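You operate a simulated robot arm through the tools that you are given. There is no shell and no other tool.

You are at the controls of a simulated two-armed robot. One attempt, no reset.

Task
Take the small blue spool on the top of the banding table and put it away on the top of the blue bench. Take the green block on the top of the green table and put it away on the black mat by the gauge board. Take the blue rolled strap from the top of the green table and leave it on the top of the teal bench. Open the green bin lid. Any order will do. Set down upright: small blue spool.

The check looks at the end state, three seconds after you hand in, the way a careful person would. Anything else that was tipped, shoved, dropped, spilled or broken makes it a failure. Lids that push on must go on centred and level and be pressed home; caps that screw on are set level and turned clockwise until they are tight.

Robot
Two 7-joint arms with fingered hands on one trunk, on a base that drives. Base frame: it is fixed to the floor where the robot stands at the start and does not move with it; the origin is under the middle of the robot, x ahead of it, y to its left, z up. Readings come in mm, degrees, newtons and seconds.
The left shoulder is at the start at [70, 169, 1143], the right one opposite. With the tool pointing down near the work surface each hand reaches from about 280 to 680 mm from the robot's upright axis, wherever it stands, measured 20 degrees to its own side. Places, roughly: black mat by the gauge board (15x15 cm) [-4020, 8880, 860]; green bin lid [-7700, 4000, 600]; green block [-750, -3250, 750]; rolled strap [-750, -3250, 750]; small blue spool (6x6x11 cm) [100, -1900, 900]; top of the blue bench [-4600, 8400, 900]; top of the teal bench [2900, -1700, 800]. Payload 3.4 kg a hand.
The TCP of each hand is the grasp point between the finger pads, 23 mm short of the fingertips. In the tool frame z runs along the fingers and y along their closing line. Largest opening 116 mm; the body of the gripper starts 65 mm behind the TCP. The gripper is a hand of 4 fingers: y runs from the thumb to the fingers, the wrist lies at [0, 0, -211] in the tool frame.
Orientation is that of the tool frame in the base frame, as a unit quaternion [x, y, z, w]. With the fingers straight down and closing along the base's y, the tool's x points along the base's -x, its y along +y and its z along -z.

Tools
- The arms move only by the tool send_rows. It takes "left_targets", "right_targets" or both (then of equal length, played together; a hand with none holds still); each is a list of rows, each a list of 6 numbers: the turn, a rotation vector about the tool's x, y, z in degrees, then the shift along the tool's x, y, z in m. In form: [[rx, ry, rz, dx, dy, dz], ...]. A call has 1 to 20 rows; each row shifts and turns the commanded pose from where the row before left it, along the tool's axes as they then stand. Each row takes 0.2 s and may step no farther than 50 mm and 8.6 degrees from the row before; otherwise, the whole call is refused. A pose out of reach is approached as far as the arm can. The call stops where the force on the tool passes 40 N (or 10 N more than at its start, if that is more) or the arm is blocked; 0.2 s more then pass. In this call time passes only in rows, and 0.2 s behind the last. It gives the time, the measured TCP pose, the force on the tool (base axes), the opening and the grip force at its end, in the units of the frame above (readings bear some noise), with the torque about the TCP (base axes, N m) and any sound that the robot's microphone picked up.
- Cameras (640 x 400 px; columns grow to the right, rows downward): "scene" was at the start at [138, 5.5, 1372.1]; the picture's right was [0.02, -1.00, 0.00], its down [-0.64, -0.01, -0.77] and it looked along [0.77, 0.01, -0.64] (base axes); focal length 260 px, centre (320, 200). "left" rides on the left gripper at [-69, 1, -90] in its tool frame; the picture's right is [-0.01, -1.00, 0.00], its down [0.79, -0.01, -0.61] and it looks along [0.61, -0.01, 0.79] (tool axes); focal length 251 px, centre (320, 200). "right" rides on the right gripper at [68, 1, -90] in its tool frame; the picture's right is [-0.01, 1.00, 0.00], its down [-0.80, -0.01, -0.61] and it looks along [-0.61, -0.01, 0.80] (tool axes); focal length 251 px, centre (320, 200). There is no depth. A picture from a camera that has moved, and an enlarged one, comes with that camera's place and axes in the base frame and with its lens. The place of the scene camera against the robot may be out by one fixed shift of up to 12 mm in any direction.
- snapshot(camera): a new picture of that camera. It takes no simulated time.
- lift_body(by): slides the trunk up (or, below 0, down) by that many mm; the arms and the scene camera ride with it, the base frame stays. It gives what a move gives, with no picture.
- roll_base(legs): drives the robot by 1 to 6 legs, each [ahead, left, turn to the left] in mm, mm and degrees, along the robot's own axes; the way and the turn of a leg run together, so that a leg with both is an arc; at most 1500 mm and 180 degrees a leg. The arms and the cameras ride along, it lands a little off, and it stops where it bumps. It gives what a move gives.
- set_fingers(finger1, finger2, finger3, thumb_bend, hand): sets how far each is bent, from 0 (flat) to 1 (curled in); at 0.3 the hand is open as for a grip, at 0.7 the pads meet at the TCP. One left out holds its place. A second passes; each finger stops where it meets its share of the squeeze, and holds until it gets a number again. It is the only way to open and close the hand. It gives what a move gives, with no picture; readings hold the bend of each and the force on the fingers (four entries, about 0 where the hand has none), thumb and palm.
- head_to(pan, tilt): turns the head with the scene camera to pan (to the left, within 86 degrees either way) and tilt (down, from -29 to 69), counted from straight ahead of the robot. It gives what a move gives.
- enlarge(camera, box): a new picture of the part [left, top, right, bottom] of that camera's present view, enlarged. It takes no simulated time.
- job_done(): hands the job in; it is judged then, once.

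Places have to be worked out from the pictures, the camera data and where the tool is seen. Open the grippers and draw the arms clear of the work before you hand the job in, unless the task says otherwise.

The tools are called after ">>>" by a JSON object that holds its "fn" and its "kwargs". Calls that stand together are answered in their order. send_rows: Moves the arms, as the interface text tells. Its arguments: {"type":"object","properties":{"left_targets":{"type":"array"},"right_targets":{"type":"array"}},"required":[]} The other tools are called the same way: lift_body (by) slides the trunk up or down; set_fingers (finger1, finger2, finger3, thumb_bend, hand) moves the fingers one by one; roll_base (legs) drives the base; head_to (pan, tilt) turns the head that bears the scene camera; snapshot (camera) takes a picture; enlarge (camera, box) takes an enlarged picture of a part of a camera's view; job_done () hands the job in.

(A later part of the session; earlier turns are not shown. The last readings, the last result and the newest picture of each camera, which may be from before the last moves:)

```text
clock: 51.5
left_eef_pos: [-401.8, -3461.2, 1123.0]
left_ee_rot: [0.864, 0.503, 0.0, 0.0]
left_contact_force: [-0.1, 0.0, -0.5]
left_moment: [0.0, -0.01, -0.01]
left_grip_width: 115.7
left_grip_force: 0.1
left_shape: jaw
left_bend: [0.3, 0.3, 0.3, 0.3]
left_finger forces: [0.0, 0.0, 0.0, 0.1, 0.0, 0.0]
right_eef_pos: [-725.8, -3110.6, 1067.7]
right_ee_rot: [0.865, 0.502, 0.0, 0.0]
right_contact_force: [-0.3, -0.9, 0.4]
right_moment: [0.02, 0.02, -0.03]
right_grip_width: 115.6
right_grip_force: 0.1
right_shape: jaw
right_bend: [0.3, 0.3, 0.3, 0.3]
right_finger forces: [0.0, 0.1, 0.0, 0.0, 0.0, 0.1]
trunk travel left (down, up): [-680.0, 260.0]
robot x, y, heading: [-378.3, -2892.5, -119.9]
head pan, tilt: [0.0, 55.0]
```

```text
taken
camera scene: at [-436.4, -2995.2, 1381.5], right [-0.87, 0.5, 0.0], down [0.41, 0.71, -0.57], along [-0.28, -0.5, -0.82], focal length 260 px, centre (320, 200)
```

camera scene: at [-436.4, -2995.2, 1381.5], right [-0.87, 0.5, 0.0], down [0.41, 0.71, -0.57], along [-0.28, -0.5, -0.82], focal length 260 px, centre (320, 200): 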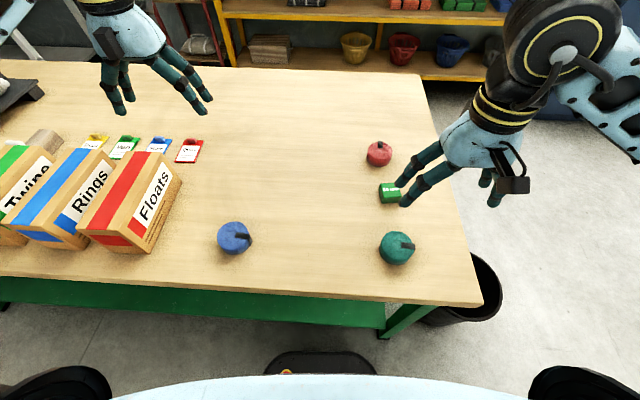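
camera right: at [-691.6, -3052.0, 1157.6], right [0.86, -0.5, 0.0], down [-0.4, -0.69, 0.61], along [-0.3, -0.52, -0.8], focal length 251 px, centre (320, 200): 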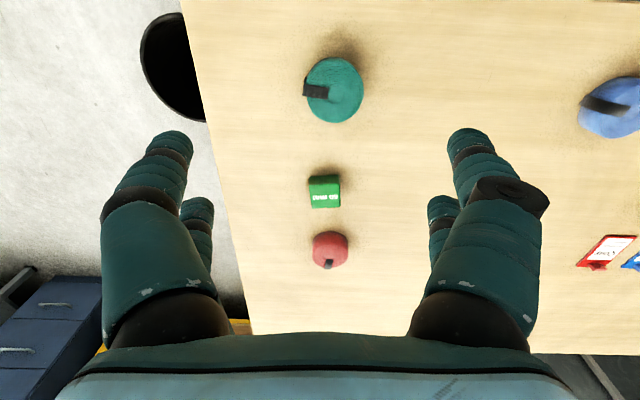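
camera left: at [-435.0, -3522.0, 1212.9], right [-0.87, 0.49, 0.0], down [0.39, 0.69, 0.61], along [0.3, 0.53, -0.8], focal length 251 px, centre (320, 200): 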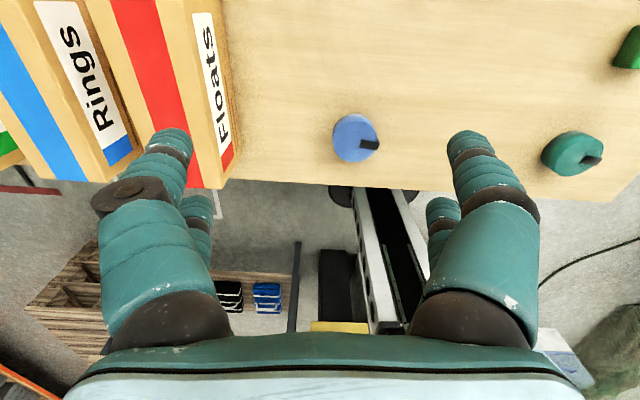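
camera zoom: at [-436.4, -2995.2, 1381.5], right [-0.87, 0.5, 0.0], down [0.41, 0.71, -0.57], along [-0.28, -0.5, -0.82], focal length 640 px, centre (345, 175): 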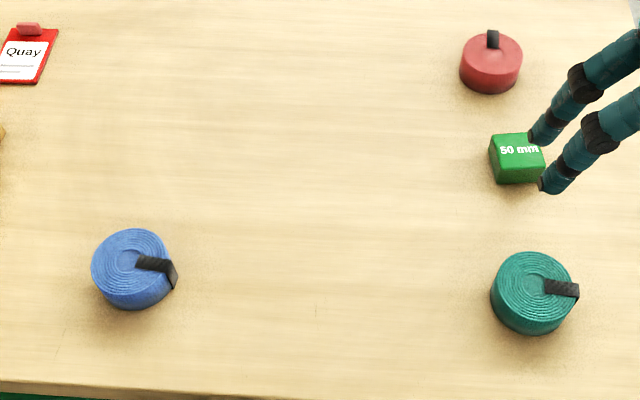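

The step was too long, so I split it into smaller rows.

>>> {"fn": "send_rows", "kwargs": {"right_targets": [[0, 0, -5.4, 0, 0, 0], [0, 0, 0, -0.03694, -0.00228, 0.0236], [0, 0, 0, -0.03694, -0.00228, 0.0236], [0, 0, 0, -0.03694, -0.00228, 0.0236], [0, 0, 0, -0.03694, -0.00228, 0.0236], [0, 0, 0, -0.03694, -0.00228, 0.0236]], "left_targets": [[0, 0, 0, 0, 0, 0], [0, 0, 0, 0.02268, -0.01232, 0.0346], [0, 0, 0, 0.02268, -0.01232, 0.0346], [0, 0, 0, 0.02268, -0.01232, 0.0346], [0, 0, 0, 0.02268, -0.01232, 0.0346], [0, 0, 0, 0.02268, -0.01232, 0.0346]]}}

>>> {"fn": "snapshot", "kwargs": {"camera": "right"}}

>>> {"fn": "snapshot", "kwargs": {"camera": "left"}}

>>> {"fn": "snapshot", "kwargs": {"camera": "scene"}}

```text
clock: 52.9
left_eef_pos: [-396.1, -3333.7, 948.5]
left_ee_rot: [0.864, 0.503, 0.0, -0.001]
left_contact_force: [0.6, 0.2, -1.7]
left_moment: [0.03, 0.02, 0.01]
left_grip_width: 115.7
left_grip_force: 0.1
left_shape: jaw
left_bend: [0.3, 0.3, 0.3, 0.3]
left_finger forces: [0.0, 0.0, 0.0, 0.0, 0.1, 0.1]
right_eef_pos: [-815.3, -3275.6, 947.4]
right_ee_rot: [0.84, 0.543, 0.0, -0.001]
right_contact_force: [0.5, -0.7, -0.8]
right_moment: [0.04, 0.01, 0.0]
right_grip_width: 115.7
right_grip_force: 0.0
right_shape: jaw
right_bend: [0.3, 0.3, 0.3, 0.3]
right_finger forces: [0.0, 0.0, 0.1, 0.1, 0.0, 0.1]
trunk travel left (down, up): [-680.0, 260.0]
robot x, y, heading: [-373.4, -2892.3, -119.7]
head pan, tilt: [0.0, 55.0]
```

```text
taken
camera right: at [-785.9, -3213.8, 1038.8], right [0.91, -0.42, 0.0], down [-0.33, -0.72, 0.61], along [-0.25, -0.55, -0.8], focal length 251 px, centre (320, 200)
```

right: 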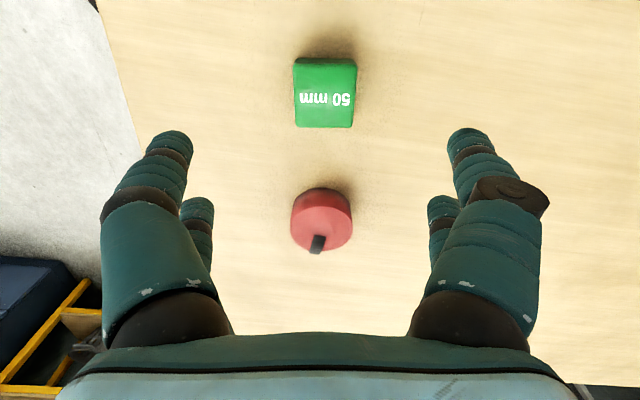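

```text
taken
camera left: at [-428.9, -3393.6, 1038.5], right [-0.87, 0.49, 0.0], down [0.39, 0.69, 0.61], along [0.29, 0.53, -0.79], focal length 251 px, centre (320, 200)
```

left: 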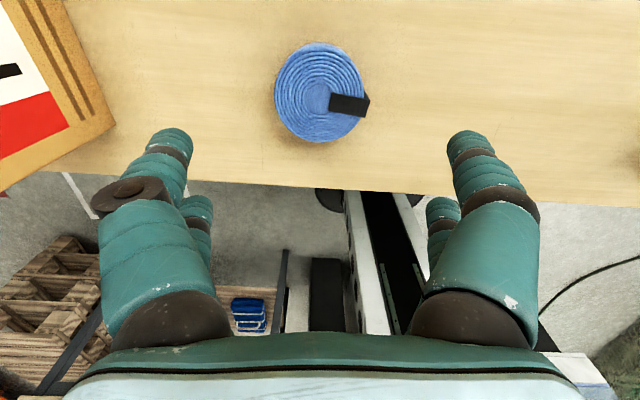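

```text
taken
camera scene: at [-436.2, -2996.6, 1381.4], right [-0.87, 0.5, 0.0], down [0.41, 0.71, -0.57], along [-0.28, -0.5, -0.82], focal length 260 px, centre (320, 200)
```

scene: 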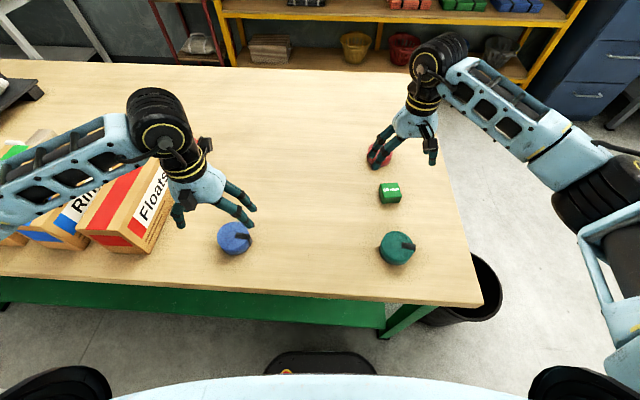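

Block sits about 9 mm behind and 3 mm left of the right TCP; rotation matches. I enlarge both views for precise centring before descending.

>>> {"fn": "enlarge", "kwargs": {"camera": "left", "box": [260, 30, 380, 155]}}

>>> {"fn": "enlarge", "kwargs": {"camera": "right", "box": [260, 30, 400, 150]}}

```text
3.20 times, centred on (320, 92) of left
camera zoom: at [-428.9, -3393.6, 1038.5], right [-0.87, 0.49, 0.0], down [0.39, 0.69, 0.61], along [0.29, 0.53, -0.79], focal length 805 px, centre (320, 544)
```

zoom: 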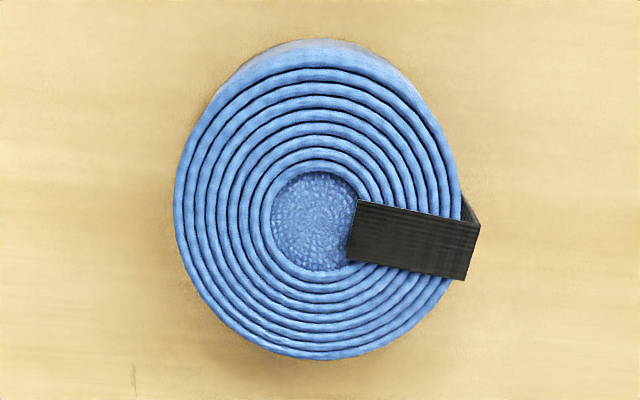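

```text
3.33 times, centred on (330, 90) of right
camera zoom: at [-785.9, -3213.8, 1038.8], right [0.91, -0.42, 0.0], down [-0.33, -0.72, 0.61], along [-0.25, -0.55, -0.8], focal length 838 px, centre (287, 567)
```

zoom: 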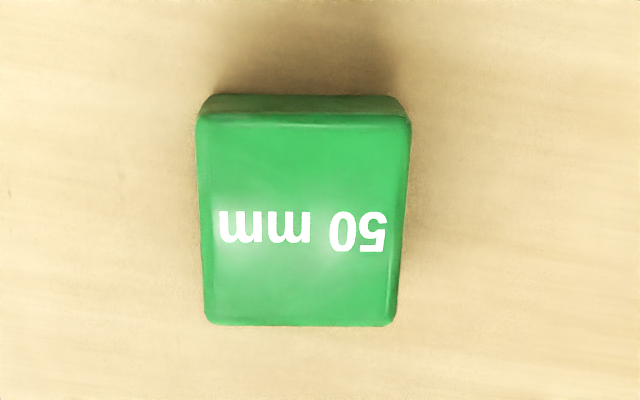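

Table top estimated at z≈771. I centre both hands and descend to TCP z≈815 (fingertips ≈792), checking before final descent.

>>> {"fn": "send_rows", "kwargs": {"right_targets": [[0, 0, 0, 0.009, 0.0035, 0.02], [0, 0, 0, 0, 0, 0.03], [0, 0, 0, 0, 0, 0.03], [0, 0, 0, 0, 0, 0.03], [0, 0, 0, 0, 0, 0.022]], "left_targets": [[0, 0, 0, -0.003, 0, 0.02], [0, 0, 0, 0, 0, 0.03], [0, 0, 0, 0, 0, 0.03], [0, 0, 0, 0, 0, 0.03], [0, 0, 0, 0, 0, 0.023]]}}

>>> {"fn": "snapshot", "kwargs": {"camera": "right"}}

>>> {"fn": "snapshot", "kwargs": {"camera": "left"}}

>>> {"fn": "enlarge", "kwargs": {"camera": "scene", "box": [180, 110, 460, 290]}}

```text
clock: 54.1
left_eef_pos: [-402.1, -3332.8, 821.6]
left_ee_rot: [0.864, 0.503, -0.005, 0.002]
left_contact_force: [-2.7, -5.8, 22.1]
left_moment: [-0.02, 0.12, -0.01]
left_grip_width: 115.7
left_grip_force: 0.1
left_shape: jaw
left_bend: [0.29, 0.3, 0.3, 0.3]
left_finger forces: [4.0, 6.1, 6.9, 0.0, 4.9, 0.1]
right_eef_pos: [-802.9, -3266.9, 820.1]
right_ee_rot: [0.84, 0.542, -0.004, 0.004]
right_contact_force: [-7.0, -5.4, 34.5]
right_moment: [-0.14, -0.43, -0.15]
right_grip_width: 115.6
right_grip_force: 0.0
right_shape: jaw
right_bend: [0.31, 0.31, 0.29, 0.29]
right_finger forces: [14.3, 7.0, 4.6, 0.0, 8.3, 0.0]
trunk travel left (down, up): [-680.0, 260.0]
robot x, y, heading: [-380.4, -2892.8, -119.9]
head pan, tilt: [0.0, 55.0]
```

```text
taken
camera right: at [-774.0, -3203.8, 910.0], right [0.91, -0.42, 0.0], down [-0.33, -0.71, 0.62], along [-0.26, -0.56, -0.79], focal length 251 px, centre (320, 200)
```

right: 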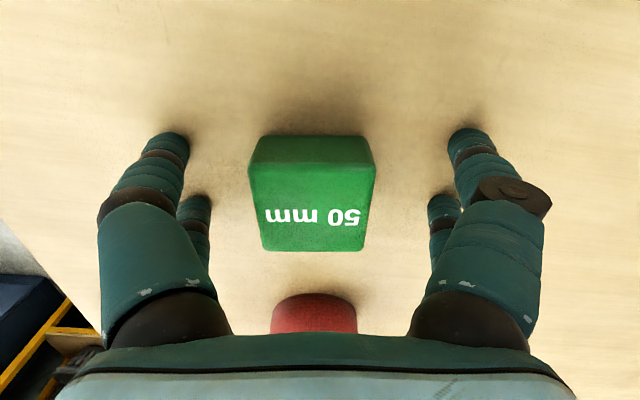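

```text
taken
camera left: at [-433.2, -3392.5, 911.0], right [-0.87, 0.49, 0.0], down [0.39, 0.7, 0.6], along [0.29, 0.52, -0.8], focal length 251 px, centre (320, 200)
```

left: 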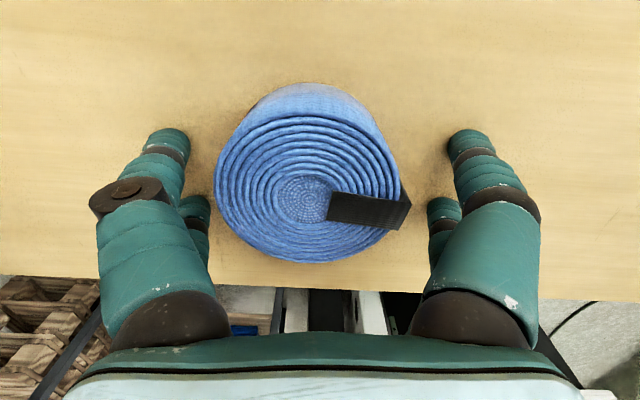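

```text
2.22 times, centred on (320, 200) of scene
camera zoom: at [-433.7, -2989.9, 1383.3], right [-0.87, 0.5, 0.0], down [0.4, 0.71, -0.58], along [-0.29, -0.5, -0.82], focal length 578 px, centre (320, 200)
```

zoom: 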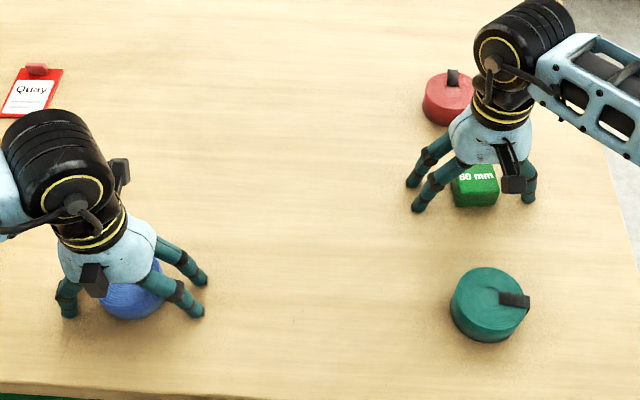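

Both hands touched the table with the open fingertips (TCP ≈821, forces 22–34 N), so the open fingers reach ~47 mm past the TCP and the table is ≈774. I lift 8 mm to unload, then partly close to shorten the fingers before going lower.

>>> {"fn": "send_rows", "kwargs": {"right_targets": [[0, 0, 0, 0, 0, -0.012]], "left_targets": [[0, 0, 0, 0, 0, -0.012]]}}

>>> {"fn": "set_fingers", "kwargs": {"hand": "right", "finger1": 0.42, "finger2": 0.42, "finger3": 0.42, "thumb_bend": 0.42}}

>>> {"fn": "snapshot", "kwargs": {"camera": "right"}}

```text
clock: 54.5
left_eef_pos: [-402.7, -3336.3, 826.6]
left_ee_rot: [0.864, 0.503, 0.0, -0.001]
left_contact_force: [0.4, 1.0, -0.5]
left_moment: [-0.01, -0.01, 0.0]
left_grip_width: 116.1
left_grip_force: 0.1
left_shape: jaw
left_bend: [0.3, 0.3, 0.3, 0.3]
left_finger forces: [0.1, 0.1, 0.0, 0.0, 0.0, 0.0]
right_eef_pos: [-804.5, -3266.7, 824.8]
right_ee_rot: [0.839, 0.544, 0.001, -0.002]
right_contact_force: [0.1, -0.8, 1.3]
right_moment: [0.03, -0.01, -0.01]
right_grip_width: 115.8
right_grip_force: 0.0
right_shape: jaw
right_bend: [0.3, 0.3, 0.3, 0.3]
right_finger forces: [0.1, 0.0, 0.0, 0.1, 0.0, 0.0]
trunk travel left (down, up): [-680.0, 260.0]
robot x, y, heading: [-374.4, -2889.5, -119.4]
head pan, tilt: [0.0, 55.0]
```

```text
clock: 55.5
left_eef_pos: [-402.5, -3335.8, 827.9]
left_ee_rot: [0.864, 0.503, 0.0, 0.0]
left_contact_force: [0.1, 0.0, 0.3]
left_moment: [0.03, 0.0, 0.0]
left_grip_width: 116.0
left_grip_force: 0.1
left_shape: jaw
left_bend: [0.3, 0.3, 0.3, 0.3]
left_finger forces: [0.1, 0.1, 0.0, 0.0, 0.0, 0.0]
right_eef_pos: [-804.5, -3268.5, 826.3]
right_ee_rot: [0.84, 0.542, 0.0, 0.0]
right_contact_force: [0.0, -0.1, -0.1]
right_moment: [0.05, -0.01, -0.02]
right_grip_width: 83.0
right_grip_force: 0.8
right_shape: fingers
right_bend: [0.42, 0.42, 0.42, 0.42]
right_finger forces: [0.2, 0.1, 0.2, 0.0, 0.6, 0.0]
trunk travel left (down, up): [-680.0, 260.0]
robot x, y, heading: [-382.3, -2894.4, -119.7]
head pan, tilt: [0.0, 55.0]
```

```text
taken
camera right: at [-775.5, -3205.1, 917.5], right [0.91, -0.42, 0.0], down [-0.33, -0.72, 0.61], along [-0.25, -0.55, -0.79], focal length 251 px, centre (320, 200)
```

right: 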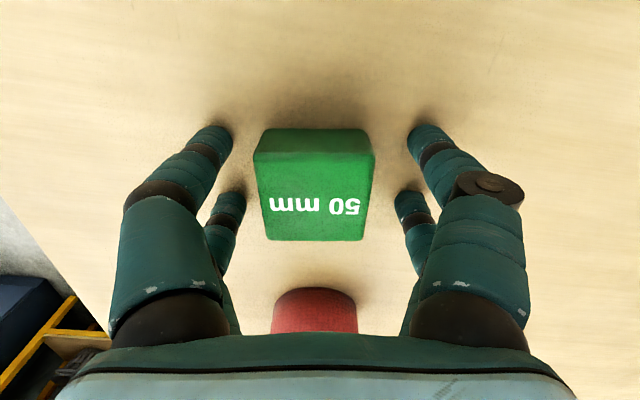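

No contact at z≈826. Block is ~3 mm toward the thumb side of centre; I shift, close right further to 0.47 and left to 0.36, then lower a few mm at a time.

>>> {"fn": "send_rows", "kwargs": {"right_targets": [[0, 0, 0, 0, -0.003, 0]]}}

>>> {"fn": "set_fingers", "kwargs": {"hand": "right", "finger1": 0.46, "finger2": 0.46, "finger3": 0.46, "thumb_bend": 0.46}}

>>> {"fn": "set_fingers", "kwargs": {"hand": "left", "finger1": 0.36, "finger2": 0.36, "finger3": 0.36, "thumb_bend": 0.36}}

>>> {"fn": "send_rows", "kwargs": {"right_targets": [[0, 0, 0, 0, 0, 0.004], [0, 0, 0, 0, 0, 0.004]], "left_targets": [[0, 0, 0, 0, 0, 0.003], [0, 0, 0, 0, 0, 0.003]]}}

>>> {"fn": "snapshot", "kwargs": {"camera": "right"}}

>>> {"fn": "snapshot", "kwargs": {"camera": "left"}}

```text
clock: 55.9
left_eef_pos: [-401.8, -3335.5, 828.2]
left_ee_rot: [0.864, 0.503, 0.0, -0.001]
left_contact_force: [-0.2, -0.2, -0.5]
left_moment: [0.03, 0.02, 0.0]
left_grip_width: 116.1
left_grip_force: 0.0
left_shape: jaw
left_bend: [0.3, 0.3, 0.3, 0.3]
left_finger forces: [0.1, 0.0, 0.0, 0.0, 0.0, 0.1]
right_eef_pos: [-807.9, -3265.0, 827.2]
right_ee_rot: [0.839, 0.543, 0.0, 0.0]
right_contact_force: [-0.3, 0.1, 1.2]
right_moment: [-0.01, 0.01, 0.02]
right_grip_width: 82.3
right_grip_force: 0.0
right_shape: fingers
right_bend: [0.42, 0.42, 0.42, 0.42]
right_finger forces: [0.0, 0.2, 0.1, 0.0, 0.4, 0.0]
trunk travel left (down, up): [-680.0, 260.0]
robot x, y, heading: [-375.6, -2892.5, -119.6]
head pan, tilt: [0.0, 55.0]
```

```text
clock: 56.9
left_eef_pos: [-400.9, -3334.3, 828.5]
left_ee_rot: [0.864, 0.503, 0.0, 0.0]
left_contact_force: [0.5, -0.3, -0.2]
left_moment: [0.02, 0.01, -0.01]
left_grip_width: 116.1
left_grip_force: 0.2
left_shape: jaw
left_bend: [0.3, 0.3, 0.3, 0.3]
left_finger forces: [0.1, 0.1, 0.1, 0.0, 0.0, 0.1]
right_eef_pos: [-807.4, -3266.3, 828.1]
right_ee_rot: [0.84, 0.543, 0.0, 0.0]
right_contact_force: [-0.5, -1.1, 6.0]
right_moment: [0.02, 0.04, 0.02]
right_grip_width: 72.9
right_grip_force: 2.7
right_shape: fingers
right_bend: [0.45, 0.45, 0.45, 0.45]
right_finger forces: [1.5, 0.9, 1.2, 0.0, 1.8, 0.0]
trunk travel left (down, up): [-680.0, 260.0]
robot x, y, heading: [-376.4, -2889.5, -119.7]
head pan, tilt: [0.0, 55.0]
```

```text
clock: 57.9
left_eef_pos: [-401.7, -3336.0, 828.6]
left_ee_rot: [0.864, 0.503, 0.0, 0.0]
left_contact_force: [0.7, -0.1, 0.8]
left_moment: [0.0, 0.01, 0.0]
left_grip_width: 100.4
left_grip_force: 0.1
left_shape: fingers
left_bend: [0.36, 0.36, 0.36, 0.36]
left_finger forces: [0.1, 0.0, 0.1, 0.1, 0.0, 0.1]
right_eef_pos: [-807.7, -3265.2, 827.8]
right_ee_rot: [0.84, 0.542, 0.0, 0.0]
right_contact_force: [-2.2, -1.8, 5.5]
right_moment: [0.01, 0.08, 0.01]
right_grip_width: 72.8
right_grip_force: 4.1
right_shape: fingers
right_bend: [0.45, 0.45, 0.45, 0.45]
right_finger forces: [1.2, 1.5, 1.7, 0.0, 2.2, 0.1]
trunk travel left (down, up): [-680.0, 260.0]
robot x, y, heading: [-374.9, -2888.2, -119.7]
head pan, tilt: [0.0, 55.0]
```

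```text
clock: 58.6
left_eef_pos: [-399.7, -3335.1, 825.7]
left_ee_rot: [0.864, 0.503, -0.002, 0.001]
left_contact_force: [1.5, 0.6, 5.9]
left_moment: [0.06, 0.0, 0.02]
left_grip_width: 100.6
left_grip_force: 3.4
left_shape: fingers
left_bend: [0.36, 0.35, 0.36, 0.36]
left_finger forces: [1.2, 1.4, 1.8, 0.0, 1.5, 0.0]
right_eef_pos: [-806.1, -3265.8, 828.2]
right_ee_rot: [0.84, 0.543, -0.005, 0.005]
right_contact_force: [1.5, 1.7, 19.9]
right_moment: [0.52, 0.3, -0.1]
right_grip_width: 72.8
right_grip_force: 10.3
right_shape: fingers
right_bend: [0.46, 0.46, 0.46, 0.46]
right_finger forces: [4.9, 0.2, 1.8, 0.1, 13.5, 0.0]
trunk travel left (down, up): [-680.0, 260.0]
robot x, y, heading: [-379.3, -2892.9, -119.8]
head pan, tilt: [0.0, 55.0]
stopped in row 2 (right hand): the force on the tool passed its limit at 42 N (the readings are from after the stop); the commanded pose is now the measured one
```

```text
taken
camera right: at [-778.6, -3203.5, 917.5], right [0.91, -0.42, 0.0], down [-0.33, -0.71, 0.62], along [-0.26, -0.56, -0.79], focal length 251 px, centre (320, 200)
```

right: 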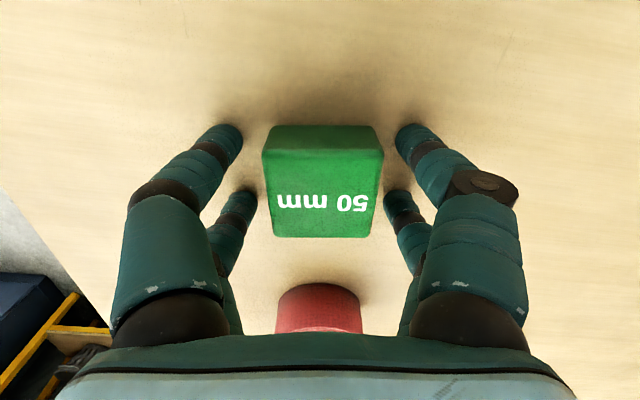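

```text
taken
camera left: at [-432.5, -3393.8, 914.6], right [-0.87, 0.49, 0.0], down [0.39, 0.7, 0.6], along [0.29, 0.53, -0.8], focal length 251 px, centre (320, 200)
```

left: 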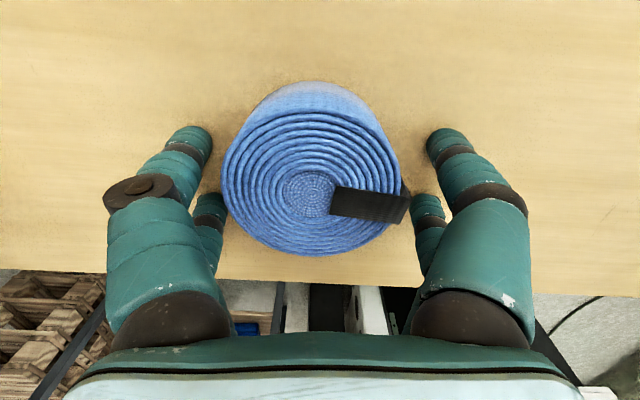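

The tips touch the table at TCP≈827, matching the 23 mm fingertip length, so the table is at z≈803 and the block is a ~25 mm-high plate-like block. I lift 3–4 mm and re-measure centring in both hands.

>>> {"fn": "send_rows", "kwargs": {"right_targets": [[0, 0, 0, -0.004, 0, -0.003]], "left_targets": [[0, 0, 0, 0, 0.0, -0.005]]}}

>>> {"fn": "enlarge", "kwargs": {"camera": "left", "box": [180, 60, 460, 260]}}

>>> {"fn": "enlarge", "kwargs": {"camera": "right", "box": [180, 90, 460, 265]}}

>>> {"fn": "enlarge", "kwargs": {"camera": "scene", "box": [180, 120, 440, 280]}}

```text
clock: 59.0
left_eef_pos: [-399.5, -3335.4, 829.1]
left_ee_rot: [0.864, 0.503, 0.0, 0.001]
left_contact_force: [0.4, -0.3, 0.9]
left_moment: [-0.04, 0.01, 0.01]
left_grip_width: 100.3
left_grip_force: 0.1
left_shape: fingers
left_bend: [0.36, 0.36, 0.36, 0.36]
left_finger forces: [0.1, 0.0, 0.1, 0.1, 0.0, 0.0]
right_eef_pos: [-811.0, -3270.5, 828.8]
right_ee_rot: [0.84, 0.543, -0.003, 0.003]
right_contact_force: [1.8, 2.9, 8.6]
right_moment: [0.26, 0.15, -0.08]
right_grip_width: 73.0
right_grip_force: 4.1
right_shape: fingers
right_bend: [0.45, 0.46, 0.46, 0.46]
right_finger forces: [1.1, 0.2, 1.6, 0.1, 5.4, 0.0]
trunk travel left (down, up): [-680.0, 260.0]
robot x, y, heading: [-379.8, -2894.7, -119.6]
head pan, tilt: [0.0, 55.0]
```

```text
2.00 times, centred on (320, 160) of left
camera zoom: at [-433.4, -3395.5, 918.1], right [-0.87, 0.49, 0.0], down [0.39, 0.7, 0.61], along [0.29, 0.53, -0.8], focal length 503 px, centre (320, 280)
```

zoom: 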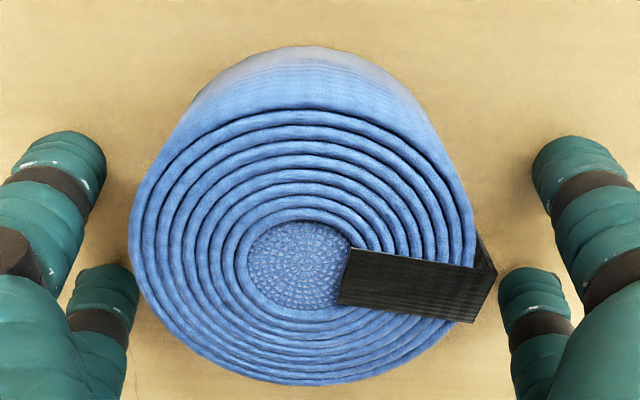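

```text
2.29 times, centred on (320, 178) of right
camera zoom: at [-781.0, -3207.4, 917.9], right [0.91, -0.42, 0.0], down [-0.33, -0.72, 0.61], along [-0.26, -0.56, -0.79], focal length 575 px, centre (320, 251)
```

zoom: 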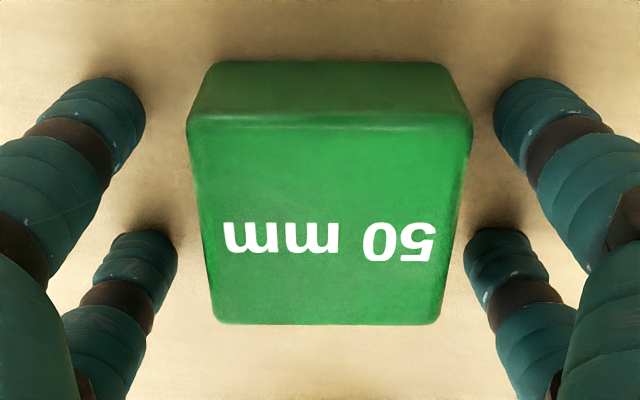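

```text
2.46 times, centred on (310, 200) of scene
camera zoom: at [-435.0, -2994.0, 1381.4], right [-0.87, 0.5, 0.0], down [0.41, 0.71, -0.57], along [-0.29, -0.5, -0.82], focal length 640 px, centre (345, 200)
```

zoom: 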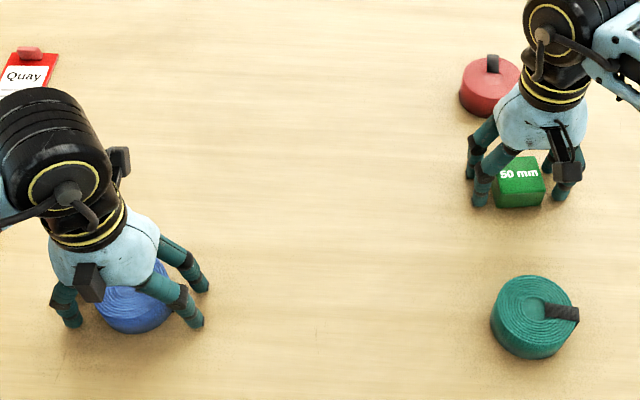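

Refined: block is 50×50×~28 mm, table ≈800, strap ≈65 mm diameter × 39 mm, centred 9 mm ahead and 3 mm left of the left TCP. I nudge the hands into place and close the fingers.

>>> {"fn": "send_rows", "kwargs": {"right_targets": [[0, 0, 0, 0.0, 0.0015, -0.0025]], "left_targets": [[0, 0, 0, -0.009, 0.002, 0]]}}

>>> {"fn": "set_fingers", "kwargs": {"hand": "right", "finger1": 0.6, "finger2": 0.6, "finger3": 0.6, "thumb_bend": 0.6}}

>>> {"fn": "set_fingers", "kwargs": {"hand": "left", "finger1": 0.55, "finger2": 0.55, "finger3": 0.55, "thumb_bend": 0.55}}

>>> {"fn": "snapshot", "kwargs": {"camera": "right"}}

>>> {"fn": "snapshot", "kwargs": {"camera": "left"}}

```text
clock: 59.4
left_eef_pos: [-404.2, -3345.4, 828.5]
left_ee_rot: [0.864, 0.503, 0.0, 0.0]
left_contact_force: [-0.8, -0.6, -1.1]
left_moment: [0.01, 0.01, 0.0]
left_grip_width: 100.3
left_grip_force: 0.0
left_shape: fingers
left_bend: [0.36, 0.36, 0.36, 0.36]
left_finger forces: [0.0, 0.0, 0.0, 0.0, 0.1, 0.0]
right_eef_pos: [-809.1, -3270.6, 828.4]
right_ee_rot: [0.84, 0.543, -0.002, 0.003]
right_contact_force: [0.0, 0.1, -0.3]
right_moment: [0.01, 0.03, 0.02]
right_grip_width: 71.1
right_grip_force: 0.0
right_shape: fingers
right_bend: [0.46, 0.46, 0.46, 0.46]
right_finger forces: [0.1, 0.1, 0.0, 0.0, 0.0, 0.0]
trunk travel left (down, up): [-680.0, 260.0]
robot x, y, heading: [-382.1, -2896.1, -119.5]
head pan, tilt: [0.0, 55.0]
```

```text
clock: 60.4
left_eef_pos: [-403.4, -3344.5, 829.3]
left_ee_rot: [0.864, 0.503, 0.0, -0.001]
left_contact_force: [-0.3, -0.3, 0.1]
left_moment: [0.01, 0.02, 0.0]
left_grip_width: 100.4
left_grip_force: 0.0
left_shape: fingers
left_bend: [0.36, 0.36, 0.36, 0.36]
left_finger forces: [0.1, 0.0, 0.0, 0.0, 0.0, 0.0]
right_eef_pos: [-808.4, -3270.7, 829.9]
right_ee_rot: [0.84, 0.542, -0.003, 0.003]
right_contact_force: [0.6, -0.6, -0.3]
right_moment: [-0.01, -0.01, -0.01]
right_grip_width: 46.7
right_grip_force: 8.9
right_shape: fingers
right_bend: [0.53, 0.54, 0.54, 0.55]
right_finger forces: [4.8, 4.4, 3.6, 0.0, 5.6, 0.0]
trunk travel left (down, up): [-680.0, 260.0]
robot x, y, heading: [-376.8, -2893.5, -119.6]
head pan, tilt: [0.0, 55.0]
```

```text
clock: 61.4
left_eef_pos: [-404.4, -3344.2, 829.7]
left_ee_rot: [0.864, 0.503, -0.001, 0.0]
left_contact_force: [-0.8, 0.5, 0.4]
left_moment: [0.03, 0.08, 0.01]
left_grip_width: 61.1
left_grip_force: 9.6
left_shape: fingers
left_bend: [0.49, 0.48, 0.48, 0.5]
left_finger forces: [4.2, 4.9, 4.1, 0.0, 6.6, 0.0]
right_eef_pos: [-809.4, -3270.3, 829.5]
right_ee_rot: [0.84, 0.542, -0.002, 0.002]
right_contact_force: [1.1, 0.0, -0.7]
right_moment: [0.0, 0.03, 0.0]
right_grip_width: 46.7
right_grip_force: 9.3
right_shape: fingers
right_bend: [0.53, 0.54, 0.54, 0.55]
right_finger forces: [4.8, 4.4, 3.8, 0.1, 5.5, 0.1]
trunk travel left (down, up): [-680.0, 260.0]
robot x, y, heading: [-380.6, -2891.8, -119.4]
head pan, tilt: [0.0, 55.0]
```

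```text
taken
camera right: at [-780.2, -3208.7, 919.9], right [0.91, -0.42, 0.0], down [-0.33, -0.72, 0.61], along [-0.26, -0.56, -0.79], focal length 251 px, centre (320, 200)
```

right: 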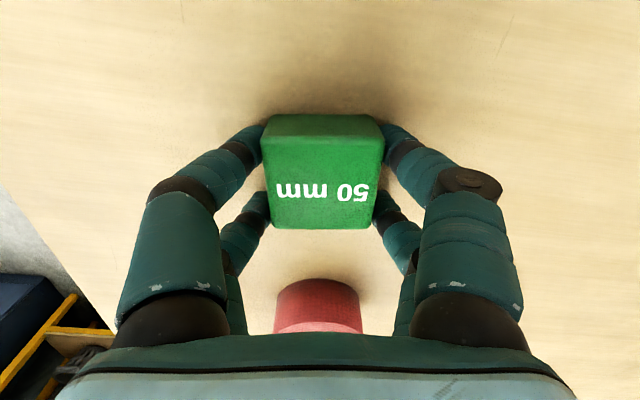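

```text
taken
camera left: at [-436.4, -3404.8, 918.3], right [-0.87, 0.49, 0.0], down [0.39, 0.69, 0.61], along [0.3, 0.53, -0.8], focal length 251 px, centre (320, 200)
```

left: 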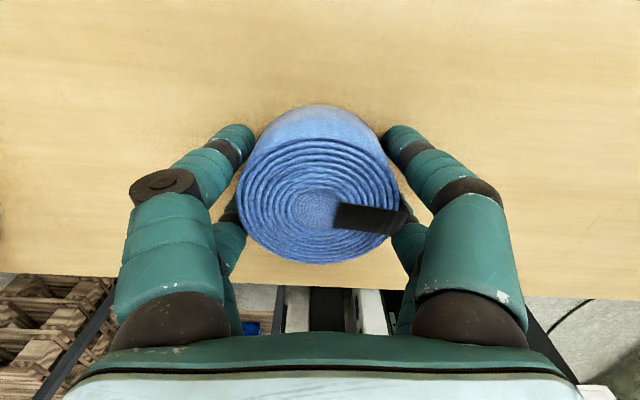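

Both objects are held with ~9 N. I lift both hands 60 mm slowly and check the grip.

>>> {"fn": "send_rows", "kwargs": {"right_targets": [[0, 0, 0, 0, 0, -0.01], [0, 0, 0, 0, 0, -0.02], [0, 0, 0, 0, 0, -0.03]], "left_targets": [[0, 0, 0, 0, 0, -0.01], [0, 0, 0, 0, 0, -0.02], [0, 0, 0, 0, 0, -0.03]]}}

>>> {"fn": "snapshot", "kwargs": {"camera": "scene"}}

>>> {"fn": "snapshot", "kwargs": {"camera": "right"}}

>>> {"fn": "snapshot", "kwargs": {"camera": "left"}}

```text
clock: 62.2
left_eef_pos: [-405.4, -3344.0, 890.1]
left_ee_rot: [0.864, 0.503, 0.0, 0.0]
left_contact_force: [-0.2, -0.5, -2.8]
left_moment: [-0.02, 0.0, 0.01]
left_grip_width: 60.9
left_grip_force: 9.5
left_shape: fingers
left_bend: [0.49, 0.48, 0.49, 0.5]
left_finger forces: [4.4, 5.2, 4.0, 0.0, 5.4, 0.1]
right_eef_pos: [-807.9, -3271.0, 889.5]
right_ee_rot: [0.841, 0.542, -0.002, 0.003]
right_contact_force: [-0.1, 0.4, -0.8]
right_moment: [-0.02, -0.01, -0.02]
right_grip_width: 46.5
right_grip_force: 9.7
right_shape: fingers
right_bend: [0.53, 0.54, 0.54, 0.55]
right_finger forces: [4.8, 4.4, 3.7, 0.1, 5.5, 0.0]
trunk travel left (down, up): [-680.0, 260.0]
robot x, y, heading: [-375.8, -2895.1, -120.0]
head pan, tilt: [0.0, 55.0]
```

```text
taken
camera scene: at [-436.3, -2995.2, 1381.4], right [-0.87, 0.5, 0.0], down [0.41, 0.71, -0.57], along [-0.28, -0.5, -0.82], focal length 260 px, centre (320, 200)
```

scene: 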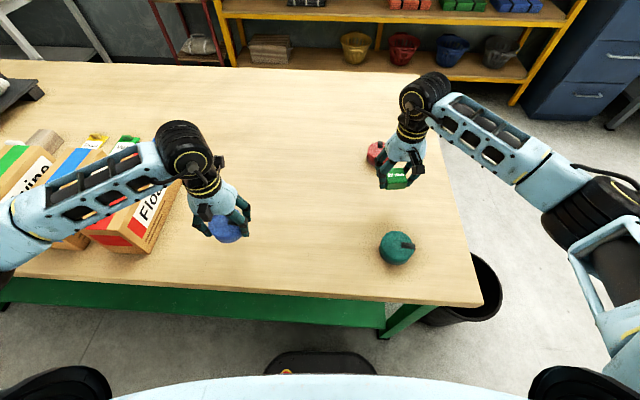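

```text
taken
camera right: at [-778.4, -3208.1, 979.7], right [0.91, -0.42, 0.0], down [-0.33, -0.72, 0.61], along [-0.26, -0.56, -0.79], focal length 251 px, centre (320, 200)
```

right: 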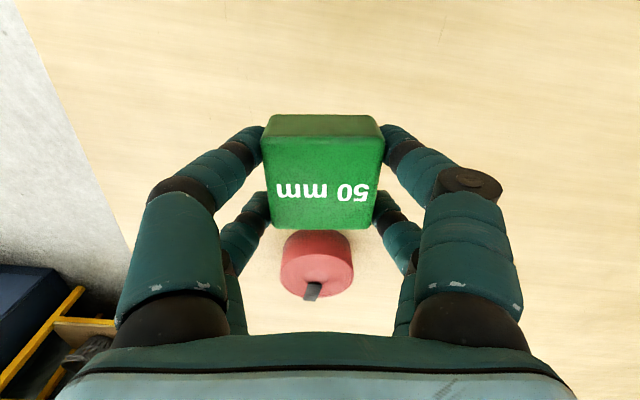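

```text
taken
camera left: at [-437.2, -3405.0, 978.8], right [-0.87, 0.49, 0.0], down [0.39, 0.69, 0.61], along [0.3, 0.53, -0.8], focal length 251 px, centre (320, 200)
```

left: 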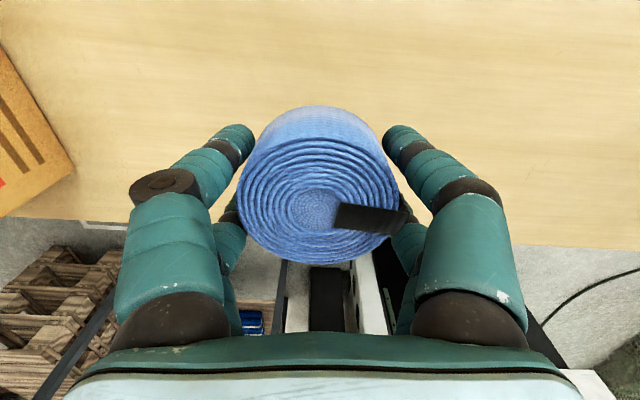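

Both objects are off the table and stable. I raise and retract the hands, then lift the trunk for travel.

>>> {"fn": "send_rows", "kwargs": {"right_targets": [[0, 0, 0, 0, 0, -0.03], [0, 0, 0, 0.02, 0, -0.03], [0, 0, 0, 0.03, 0, -0.03], [0, 0, 0, 0.03, 0, -0.03], [0, 0, 0, 0.03, 0, -0.03], [0, 0, 0, 0.03, 0, 0]], "left_targets": [[0, 0, 0, 0, 0, -0.03], [0, 0, 0, 0, 0, -0.03], [0, 0, 0, 0, 0, -0.03], [0, 0, 0, 0, 0, -0.03], [0, 0, 0, 0, 0, -0.03], [0, 0, 0, 0, 0, 0]]}}

>>> {"fn": "lift_body", "kwargs": {"by": 240}}

>>> {"fn": "head_to", "kwargs": {"pan": -60, "tilt": 30}}

>>> {"fn": "snapshot", "kwargs": {"camera": "scene"}}

```text
clock: 63.6
left_eef_pos: [-404.5, -3345.0, 1038.0]
left_ee_rot: [0.864, 0.503, -0.001, 0.001]
left_contact_force: [-0.3, 0.0, -1.7]
left_moment: [-0.05, 0.0, 0.0]
left_grip_width: 60.8
left_grip_force: 9.9
left_shape: fingers
left_bend: [0.49, 0.48, 0.49, 0.5]
left_finger forces: [4.6, 5.1, 4.1, 0.1, 5.5, 0.0]
right_eef_pos: [-753.9, -3143.0, 1038.9]
right_ee_rot: [0.841, 0.542, -0.003, 0.002]
right_contact_force: [-0.5, 0.1, -0.4]
right_moment: [0.02, 0.04, -0.02]
right_grip_width: 46.6
right_grip_force: 9.1
right_shape: fingers
right_bend: [0.53, 0.54, 0.54, 0.55]
right_finger forces: [4.6, 4.3, 3.6, 0.0, 5.4, 0.0]
trunk travel left (down, up): [-680.0, 260.0]
robot x, y, heading: [-381.0, -2894.1, -119.8]
head pan, tilt: [0.0, 55.0]
```

```text
clock: 66.1
left_eef_pos: [-404.7, -3345.9, 1278.4]
left_ee_rot: [0.864, 0.503, 0.0, 0.0]
left_contact_force: [-0.4, 1.0, -2.0]
left_moment: [-0.01, -0.01, -0.03]
left_grip_width: 60.6
left_grip_force: 9.4
left_shape: fingers
left_bend: [0.49, 0.48, 0.49, 0.5]
left_finger forces: [4.5, 5.1, 4.1, 0.0, 5.4, 0.1]
right_eef_pos: [-752.4, -3144.7, 1278.9]
right_ee_rot: [0.84, 0.542, -0.002, 0.003]
right_contact_force: [-0.4, -0.8, -1.8]
right_moment: [0.02, 0.03, 0.0]
right_grip_width: 46.7
right_grip_force: 9.5
right_shape: fingers
right_bend: [0.53, 0.54, 0.54, 0.55]
right_finger forces: [4.7, 4.3, 3.6, 0.1, 5.4, 0.1]
trunk travel left (down, up): [-920.0, 20.0]
robot x, y, heading: [-377.7, -2893.9, -119.9]
head pan, tilt: [0.0, 55.0]
```

```text
clock: 67.4
left_eef_pos: [-404.8, -3346.2, 1279.3]
left_ee_rot: [0.864, 0.503, 0.0, 0.0]
left_contact_force: [-0.5, 0.5, -2.0]
left_moment: [0.03, -0.02, 0.0]
left_grip_width: 61.0
left_grip_force: 9.6
left_shape: fingers
left_bend: [0.49, 0.48, 0.49, 0.5]
left_finger forces: [4.5, 5.0, 4.0, 0.0, 5.5, 0.1]
right_eef_pos: [-753.6, -3144.4, 1278.4]
right_ee_rot: [0.84, 0.543, -0.002, 0.003]
right_contact_force: [-0.1, -0.2, -1.4]
right_moment: [-0.02, -0.01, -0.02]
right_grip_width: 46.7
right_grip_force: 9.3
right_shape: fingers
right_bend: [0.53, 0.54, 0.54, 0.55]
right_finger forces: [4.7, 4.3, 3.6, 0.0, 5.4, 0.1]
trunk travel left (down, up): [-920.0, 20.0]
robot x, y, heading: [-378.5, -2894.4, -119.7]
head pan, tilt: [-60.0, 30.0]
```

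```text
taken
camera scene: at [-491.4, -2933.8, 1657.4], right [-0.01, 1.0, 0.0], down [0.5, 0.0, -0.87], along [-0.87, -0.01, -0.5], focal length 260 px, centre (320, 200)
```

scene: 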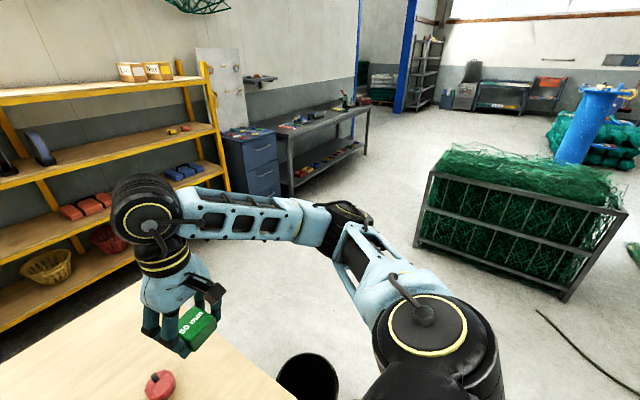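

Travel pose is fine. I back off the table slightly and move right to the known lane.

>>> {"fn": "roll_base", "kwargs": {"legs": [[-70, 0, -0.2], [0, -640, 0], [0, -640, 0]]}}

>>> {"fn": "head_to", "kwargs": {"pan": 86, "tilt": 45}}

>>> {"fn": "snapshot", "kwargs": {"camera": "scene"}}

>>> {"fn": "snapshot", "kwargs": {"camera": "left"}}

```text
clock: 74.8
left_eef_pos: [-1480.3, -2655.7, 1277.5]
left_ee_rot: [0.861, 0.509, -0.001, -0.001]
left_contact_force: [-0.3, 0.1, -1.7]
left_moment: [-0.04, 0.02, 0.02]
left_grip_width: 60.7
left_grip_force: 9.8
left_shape: fingers
left_bend: [0.49, 0.48, 0.49, 0.5]
left_finger forces: [4.6, 5.2, 4.1, 0.0, 5.4, 0.0]
right_eef_pos: [-1831.3, -2459.7, 1279.3]
right_ee_rot: [0.836, 0.549, -0.003, 0.003]
right_contact_force: [0.5, 0.4, -2.0]
right_moment: [0.0, -0.01, 0.04]
right_grip_width: 46.5
right_grip_force: 9.1
right_shape: fingers
right_bend: [0.53, 0.54, 0.54, 0.55]
right_finger forces: [4.8, 4.4, 3.6, 0.1, 5.3, 0.0]
trunk travel left (down, up): [-920.0, 20.0]
robot x, y, heading: [-1461.9, -2201.2, -118.7]
head pan, tilt: [-60.0, 30.0]
```

```text
clock: 77.0
left_eef_pos: [-1481.0, -2654.8, 1279.2]
left_ee_rot: [0.86, 0.509, 0.0, 0.0]
left_contact_force: [-0.1, -0.1, -0.9]
left_moment: [-0.03, -0.02, -0.04]
left_grip_width: 60.9
left_grip_force: 9.7
left_shape: fingers
left_bend: [0.49, 0.48, 0.49, 0.5]
left_finger forces: [4.6, 5.3, 4.2, 0.0, 5.4, 0.0]
right_eef_pos: [-1833.1, -2458.0, 1278.9]
right_ee_rot: [0.837, 0.548, -0.003, 0.002]
right_contact_force: [0.1, -0.2, -0.3]
right_moment: [0.02, 0.0, -0.03]
right_grip_width: 46.5
right_grip_force: 9.2
right_shape: fingers
right_bend: [0.53, 0.54, 0.54, 0.55]
right_finger forces: [4.7, 4.3, 3.5, 0.1, 5.3, 0.0]
trunk travel left (down, up): [-920.0, 20.0]
robot x, y, heading: [-1464.2, -2201.1, -118.9]
head pan, tilt: [85.9, 45.0]
```

```text
taken
camera scene: at [-1415.3, -2286.4, 1634.9], right [-0.54, -0.84, 0.0], down [-0.59, 0.39, -0.71], along [0.59, -0.38, -0.71], focal length 260 px, centre (320, 200)
```

scene: 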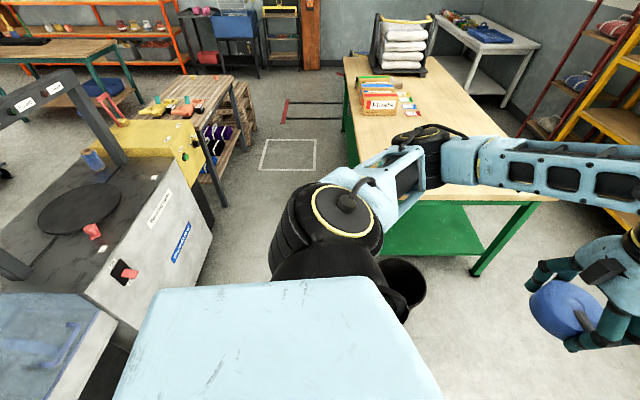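

```text
taken
camera left: at [-1513.5, -2715.5, 1368.0], right [-0.88, 0.47, 0.0], down [0.38, 0.7, 0.61], along [0.29, 0.53, -0.8], focal length 251 px, centre (320, 200)
```

left: 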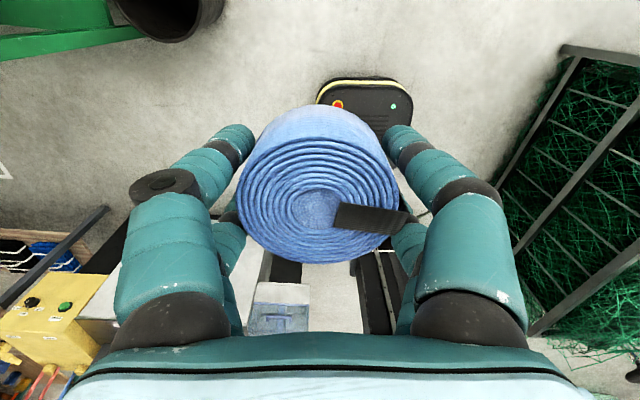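

I'm at lane coordinate f≈2638, l≈-168, heading -118.9. I correct the heading and back down the lane in two stages.

>>> {"fn": "roll_base", "kwargs": {"legs": [[0, 8, -1.1], [-900, 0, 0]]}}

```text
clock: 82.2
left_eef_pos: [-1027.1, -1868.2, 1279.1]
left_ee_rot: [0.869, 0.495, 0.0, 0.001]
left_contact_force: [0.5, 0.0, -2.2]
left_moment: [-0.02, 0.04, -0.03]
left_grip_width: 60.8
left_grip_force: 10.2
left_shape: fingers
left_bend: [0.49, 0.48, 0.49, 0.5]
left_finger forces: [4.6, 5.3, 4.2, 0.0, 5.3, 0.0]
right_eef_pos: [-1372.5, -1661.6, 1278.0]
right_ee_rot: [0.845, 0.535, -0.001, 0.002]
right_contact_force: [1.0, -0.2, -1.9]
right_moment: [0.01, 0.02, -0.01]
right_grip_width: 46.8
right_grip_force: 9.0
right_shape: fingers
right_bend: [0.53, 0.54, 0.54, 0.55]
right_finger forces: [4.6, 4.3, 3.6, 0.0, 5.4, 0.0]
trunk travel left (down, up): [-920.0, 20.0]
robot x, y, heading: [-989.8, -1418.6, -120.6]
head pan, tilt: [85.9, 45.0]
```

At f≈1724, l≈-148, heading -120.6; I correct slightly and continue backing out past the stand.

>>> {"fn": "roll_base", "kwargs": {"legs": [[0, -12, 0.6], [-1100, 0, 0]]}}

>>> {"fn": "head_to", "kwargs": {"pan": 75, "tilt": 25}}

>>> {"fn": "snapshot", "kwargs": {"camera": "scene"}}

```text
clock: 88.2
left_eef_pos: [-483.9, -913.6, 1278.1]
left_ee_rot: [0.866, 0.5, 0.0, 0.0]
left_contact_force: [-0.7, -0.6, -1.5]
left_moment: [0.04, -0.05, 0.01]
left_grip_width: 60.9
left_grip_force: 9.4
left_shape: fingers
left_bend: [0.49, 0.48, 0.49, 0.5]
left_finger forces: [4.6, 5.3, 4.1, 0.1, 5.3, 0.1]
right_eef_pos: [-831.1, -709.3, 1279.2]
right_ee_rot: [0.842, 0.54, -0.001, 0.002]
right_contact_force: [0.0, 0.5, -0.3]
right_moment: [0.0, -0.01, 0.0]
right_grip_width: 46.9
right_grip_force: 9.2
right_shape: fingers
right_bend: [0.53, 0.54, 0.54, 0.55]
right_finger forces: [4.8, 4.3, 3.6, 0.0, 5.5, 0.0]
trunk travel left (down, up): [-920.0, 20.0]
robot x, y, heading: [-456.2, -458.9, -120.1]
head pan, tilt: [85.9, 45.0]
```

```text
clock: 89.0
left_eef_pos: [-482.7, -912.7, 1278.2]
left_ee_rot: [0.866, 0.5, -0.001, 0.0]
left_contact_force: [0.9, 0.1, -1.9]
left_moment: [0.01, -0.06, -0.02]
left_grip_width: 60.7
left_grip_force: 10.1
left_shape: fingers
left_bend: [0.49, 0.48, 0.49, 0.5]
left_finger forces: [4.6, 5.2, 4.0, 0.1, 5.4, 0.0]
right_eef_pos: [-832.1, -709.3, 1279.3]
right_ee_rot: [0.842, 0.54, -0.002, 0.002]
right_contact_force: [0.5, 0.5, -1.1]
right_moment: [0.02, 0.03, 0.0]
right_grip_width: 46.3
right_grip_force: 8.8
right_shape: fingers
right_bend: [0.53, 0.54, 0.54, 0.55]
right_finger forces: [4.8, 4.3, 3.6, 0.0, 5.4, 0.0]
trunk travel left (down, up): [-920.0, 20.0]
robot x, y, heading: [-451.2, -460.0, -119.9]
head pan, tilt: [75.0, 25.0]
```

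```text
taken
camera scene: at [-411.6, -565.2, 1665.4], right [-0.71, -0.71, 0.0], down [-0.3, 0.3, -0.91], along [0.64, -0.64, -0.42], focal length 260 px, centre (320, 200)
```

scene: 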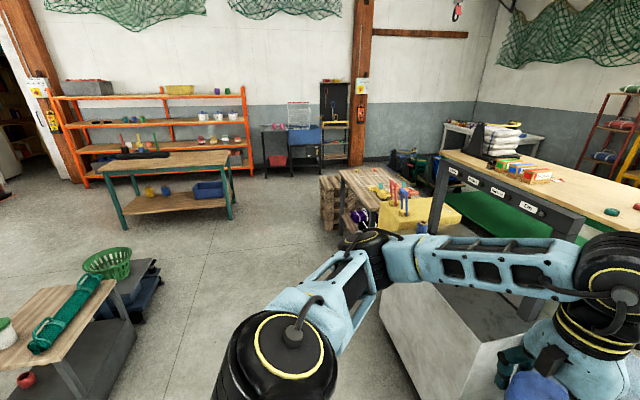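

The corridor to the teal bench is clear. I turn left to heading -30° and drive toward it.

>>> {"fn": "roll_base", "kwargs": {"legs": [[0, 0, 90]]}}

>>> {"fn": "head_to", "kwargs": {"pan": 0, "tilt": 25}}

>>> {"fn": "snapshot", "kwargs": {"camera": "scene"}}

```text
clock: 93.3
left_eef_pos: [-0.7, -466.8, 1278.6]
left_ee_rot: [0.234, 0.972, -0.001, 0.0]
left_contact_force: [-0.5, 0.2, -2.0]
left_moment: [0.01, -0.03, 0.0]
left_grip_width: 60.5
left_grip_force: 9.3
left_shape: fingers
left_bend: [0.49, 0.48, 0.49, 0.5]
left_finger forces: [4.5, 5.2, 4.0, 0.0, 5.3, 0.1]
right_eef_pos: [-186.5, -823.3, 1279.0]
right_ee_rot: [0.19, 0.982, 0.0, 0.004]
right_contact_force: [-0.3, -0.2, -0.6]
right_moment: [0.01, 0.0, 0.0]
right_grip_width: 46.4
right_grip_force: 9.2
right_shape: fingers
right_bend: [0.53, 0.54, 0.54, 0.55]
right_finger forces: [4.7, 4.2, 3.5, 0.1, 5.3, 0.0]
trunk travel left (down, up): [-920.0, 20.0]
robot x, y, heading: [-454.4, -460.1, -27.3]
head pan, tilt: [75.0, 25.0]
```

```text
clock: 94.8
left_eef_pos: [-0.6, -466.6, 1278.5]
left_ee_rot: [0.234, 0.972, 0.0, 0.0]
left_contact_force: [-0.2, -0.7, -0.9]
left_moment: [-0.01, 0.0, 0.0]
left_grip_width: 60.6
left_grip_force: 9.7
left_shape: fingers
left_bend: [0.49, 0.48, 0.49, 0.5]
left_finger forces: [4.6, 5.2, 4.0, 0.1, 5.4, 0.1]
right_eef_pos: [-186.4, -823.7, 1279.6]
right_ee_rot: [0.189, 0.982, 0.0, 0.004]
right_contact_force: [-0.3, 0.5, -0.5]
right_moment: [-0.02, 0.02, -0.02]
right_grip_width: 46.9
right_grip_force: 9.1
right_shape: fingers
right_bend: [0.53, 0.54, 0.54, 0.55]
right_finger forces: [4.7, 4.1, 3.6, 0.0, 5.4, 0.0]
trunk travel left (down, up): [-920.0, 20.0]
robot x, y, heading: [-455.6, -457.6, -27.3]
head pan, tilt: [0.0, 25.0]
```

```text
taken
camera scene: at [-324.3, -521.4, 1665.4], right [-0.46, -0.89, 0.0], down [-0.38, 0.19, -0.91], along [0.81, -0.41, -0.42], focal length 260 px, centre (320, 200)
```

scene: 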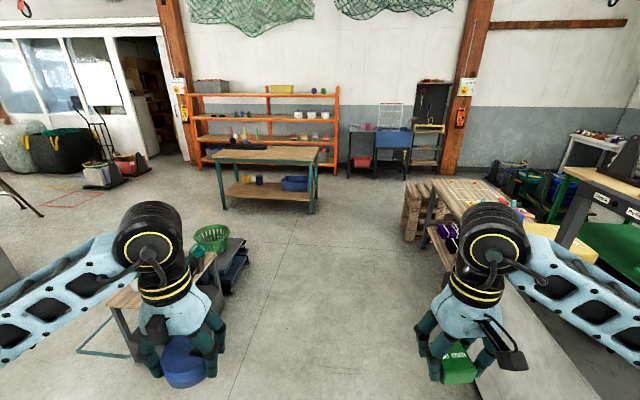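

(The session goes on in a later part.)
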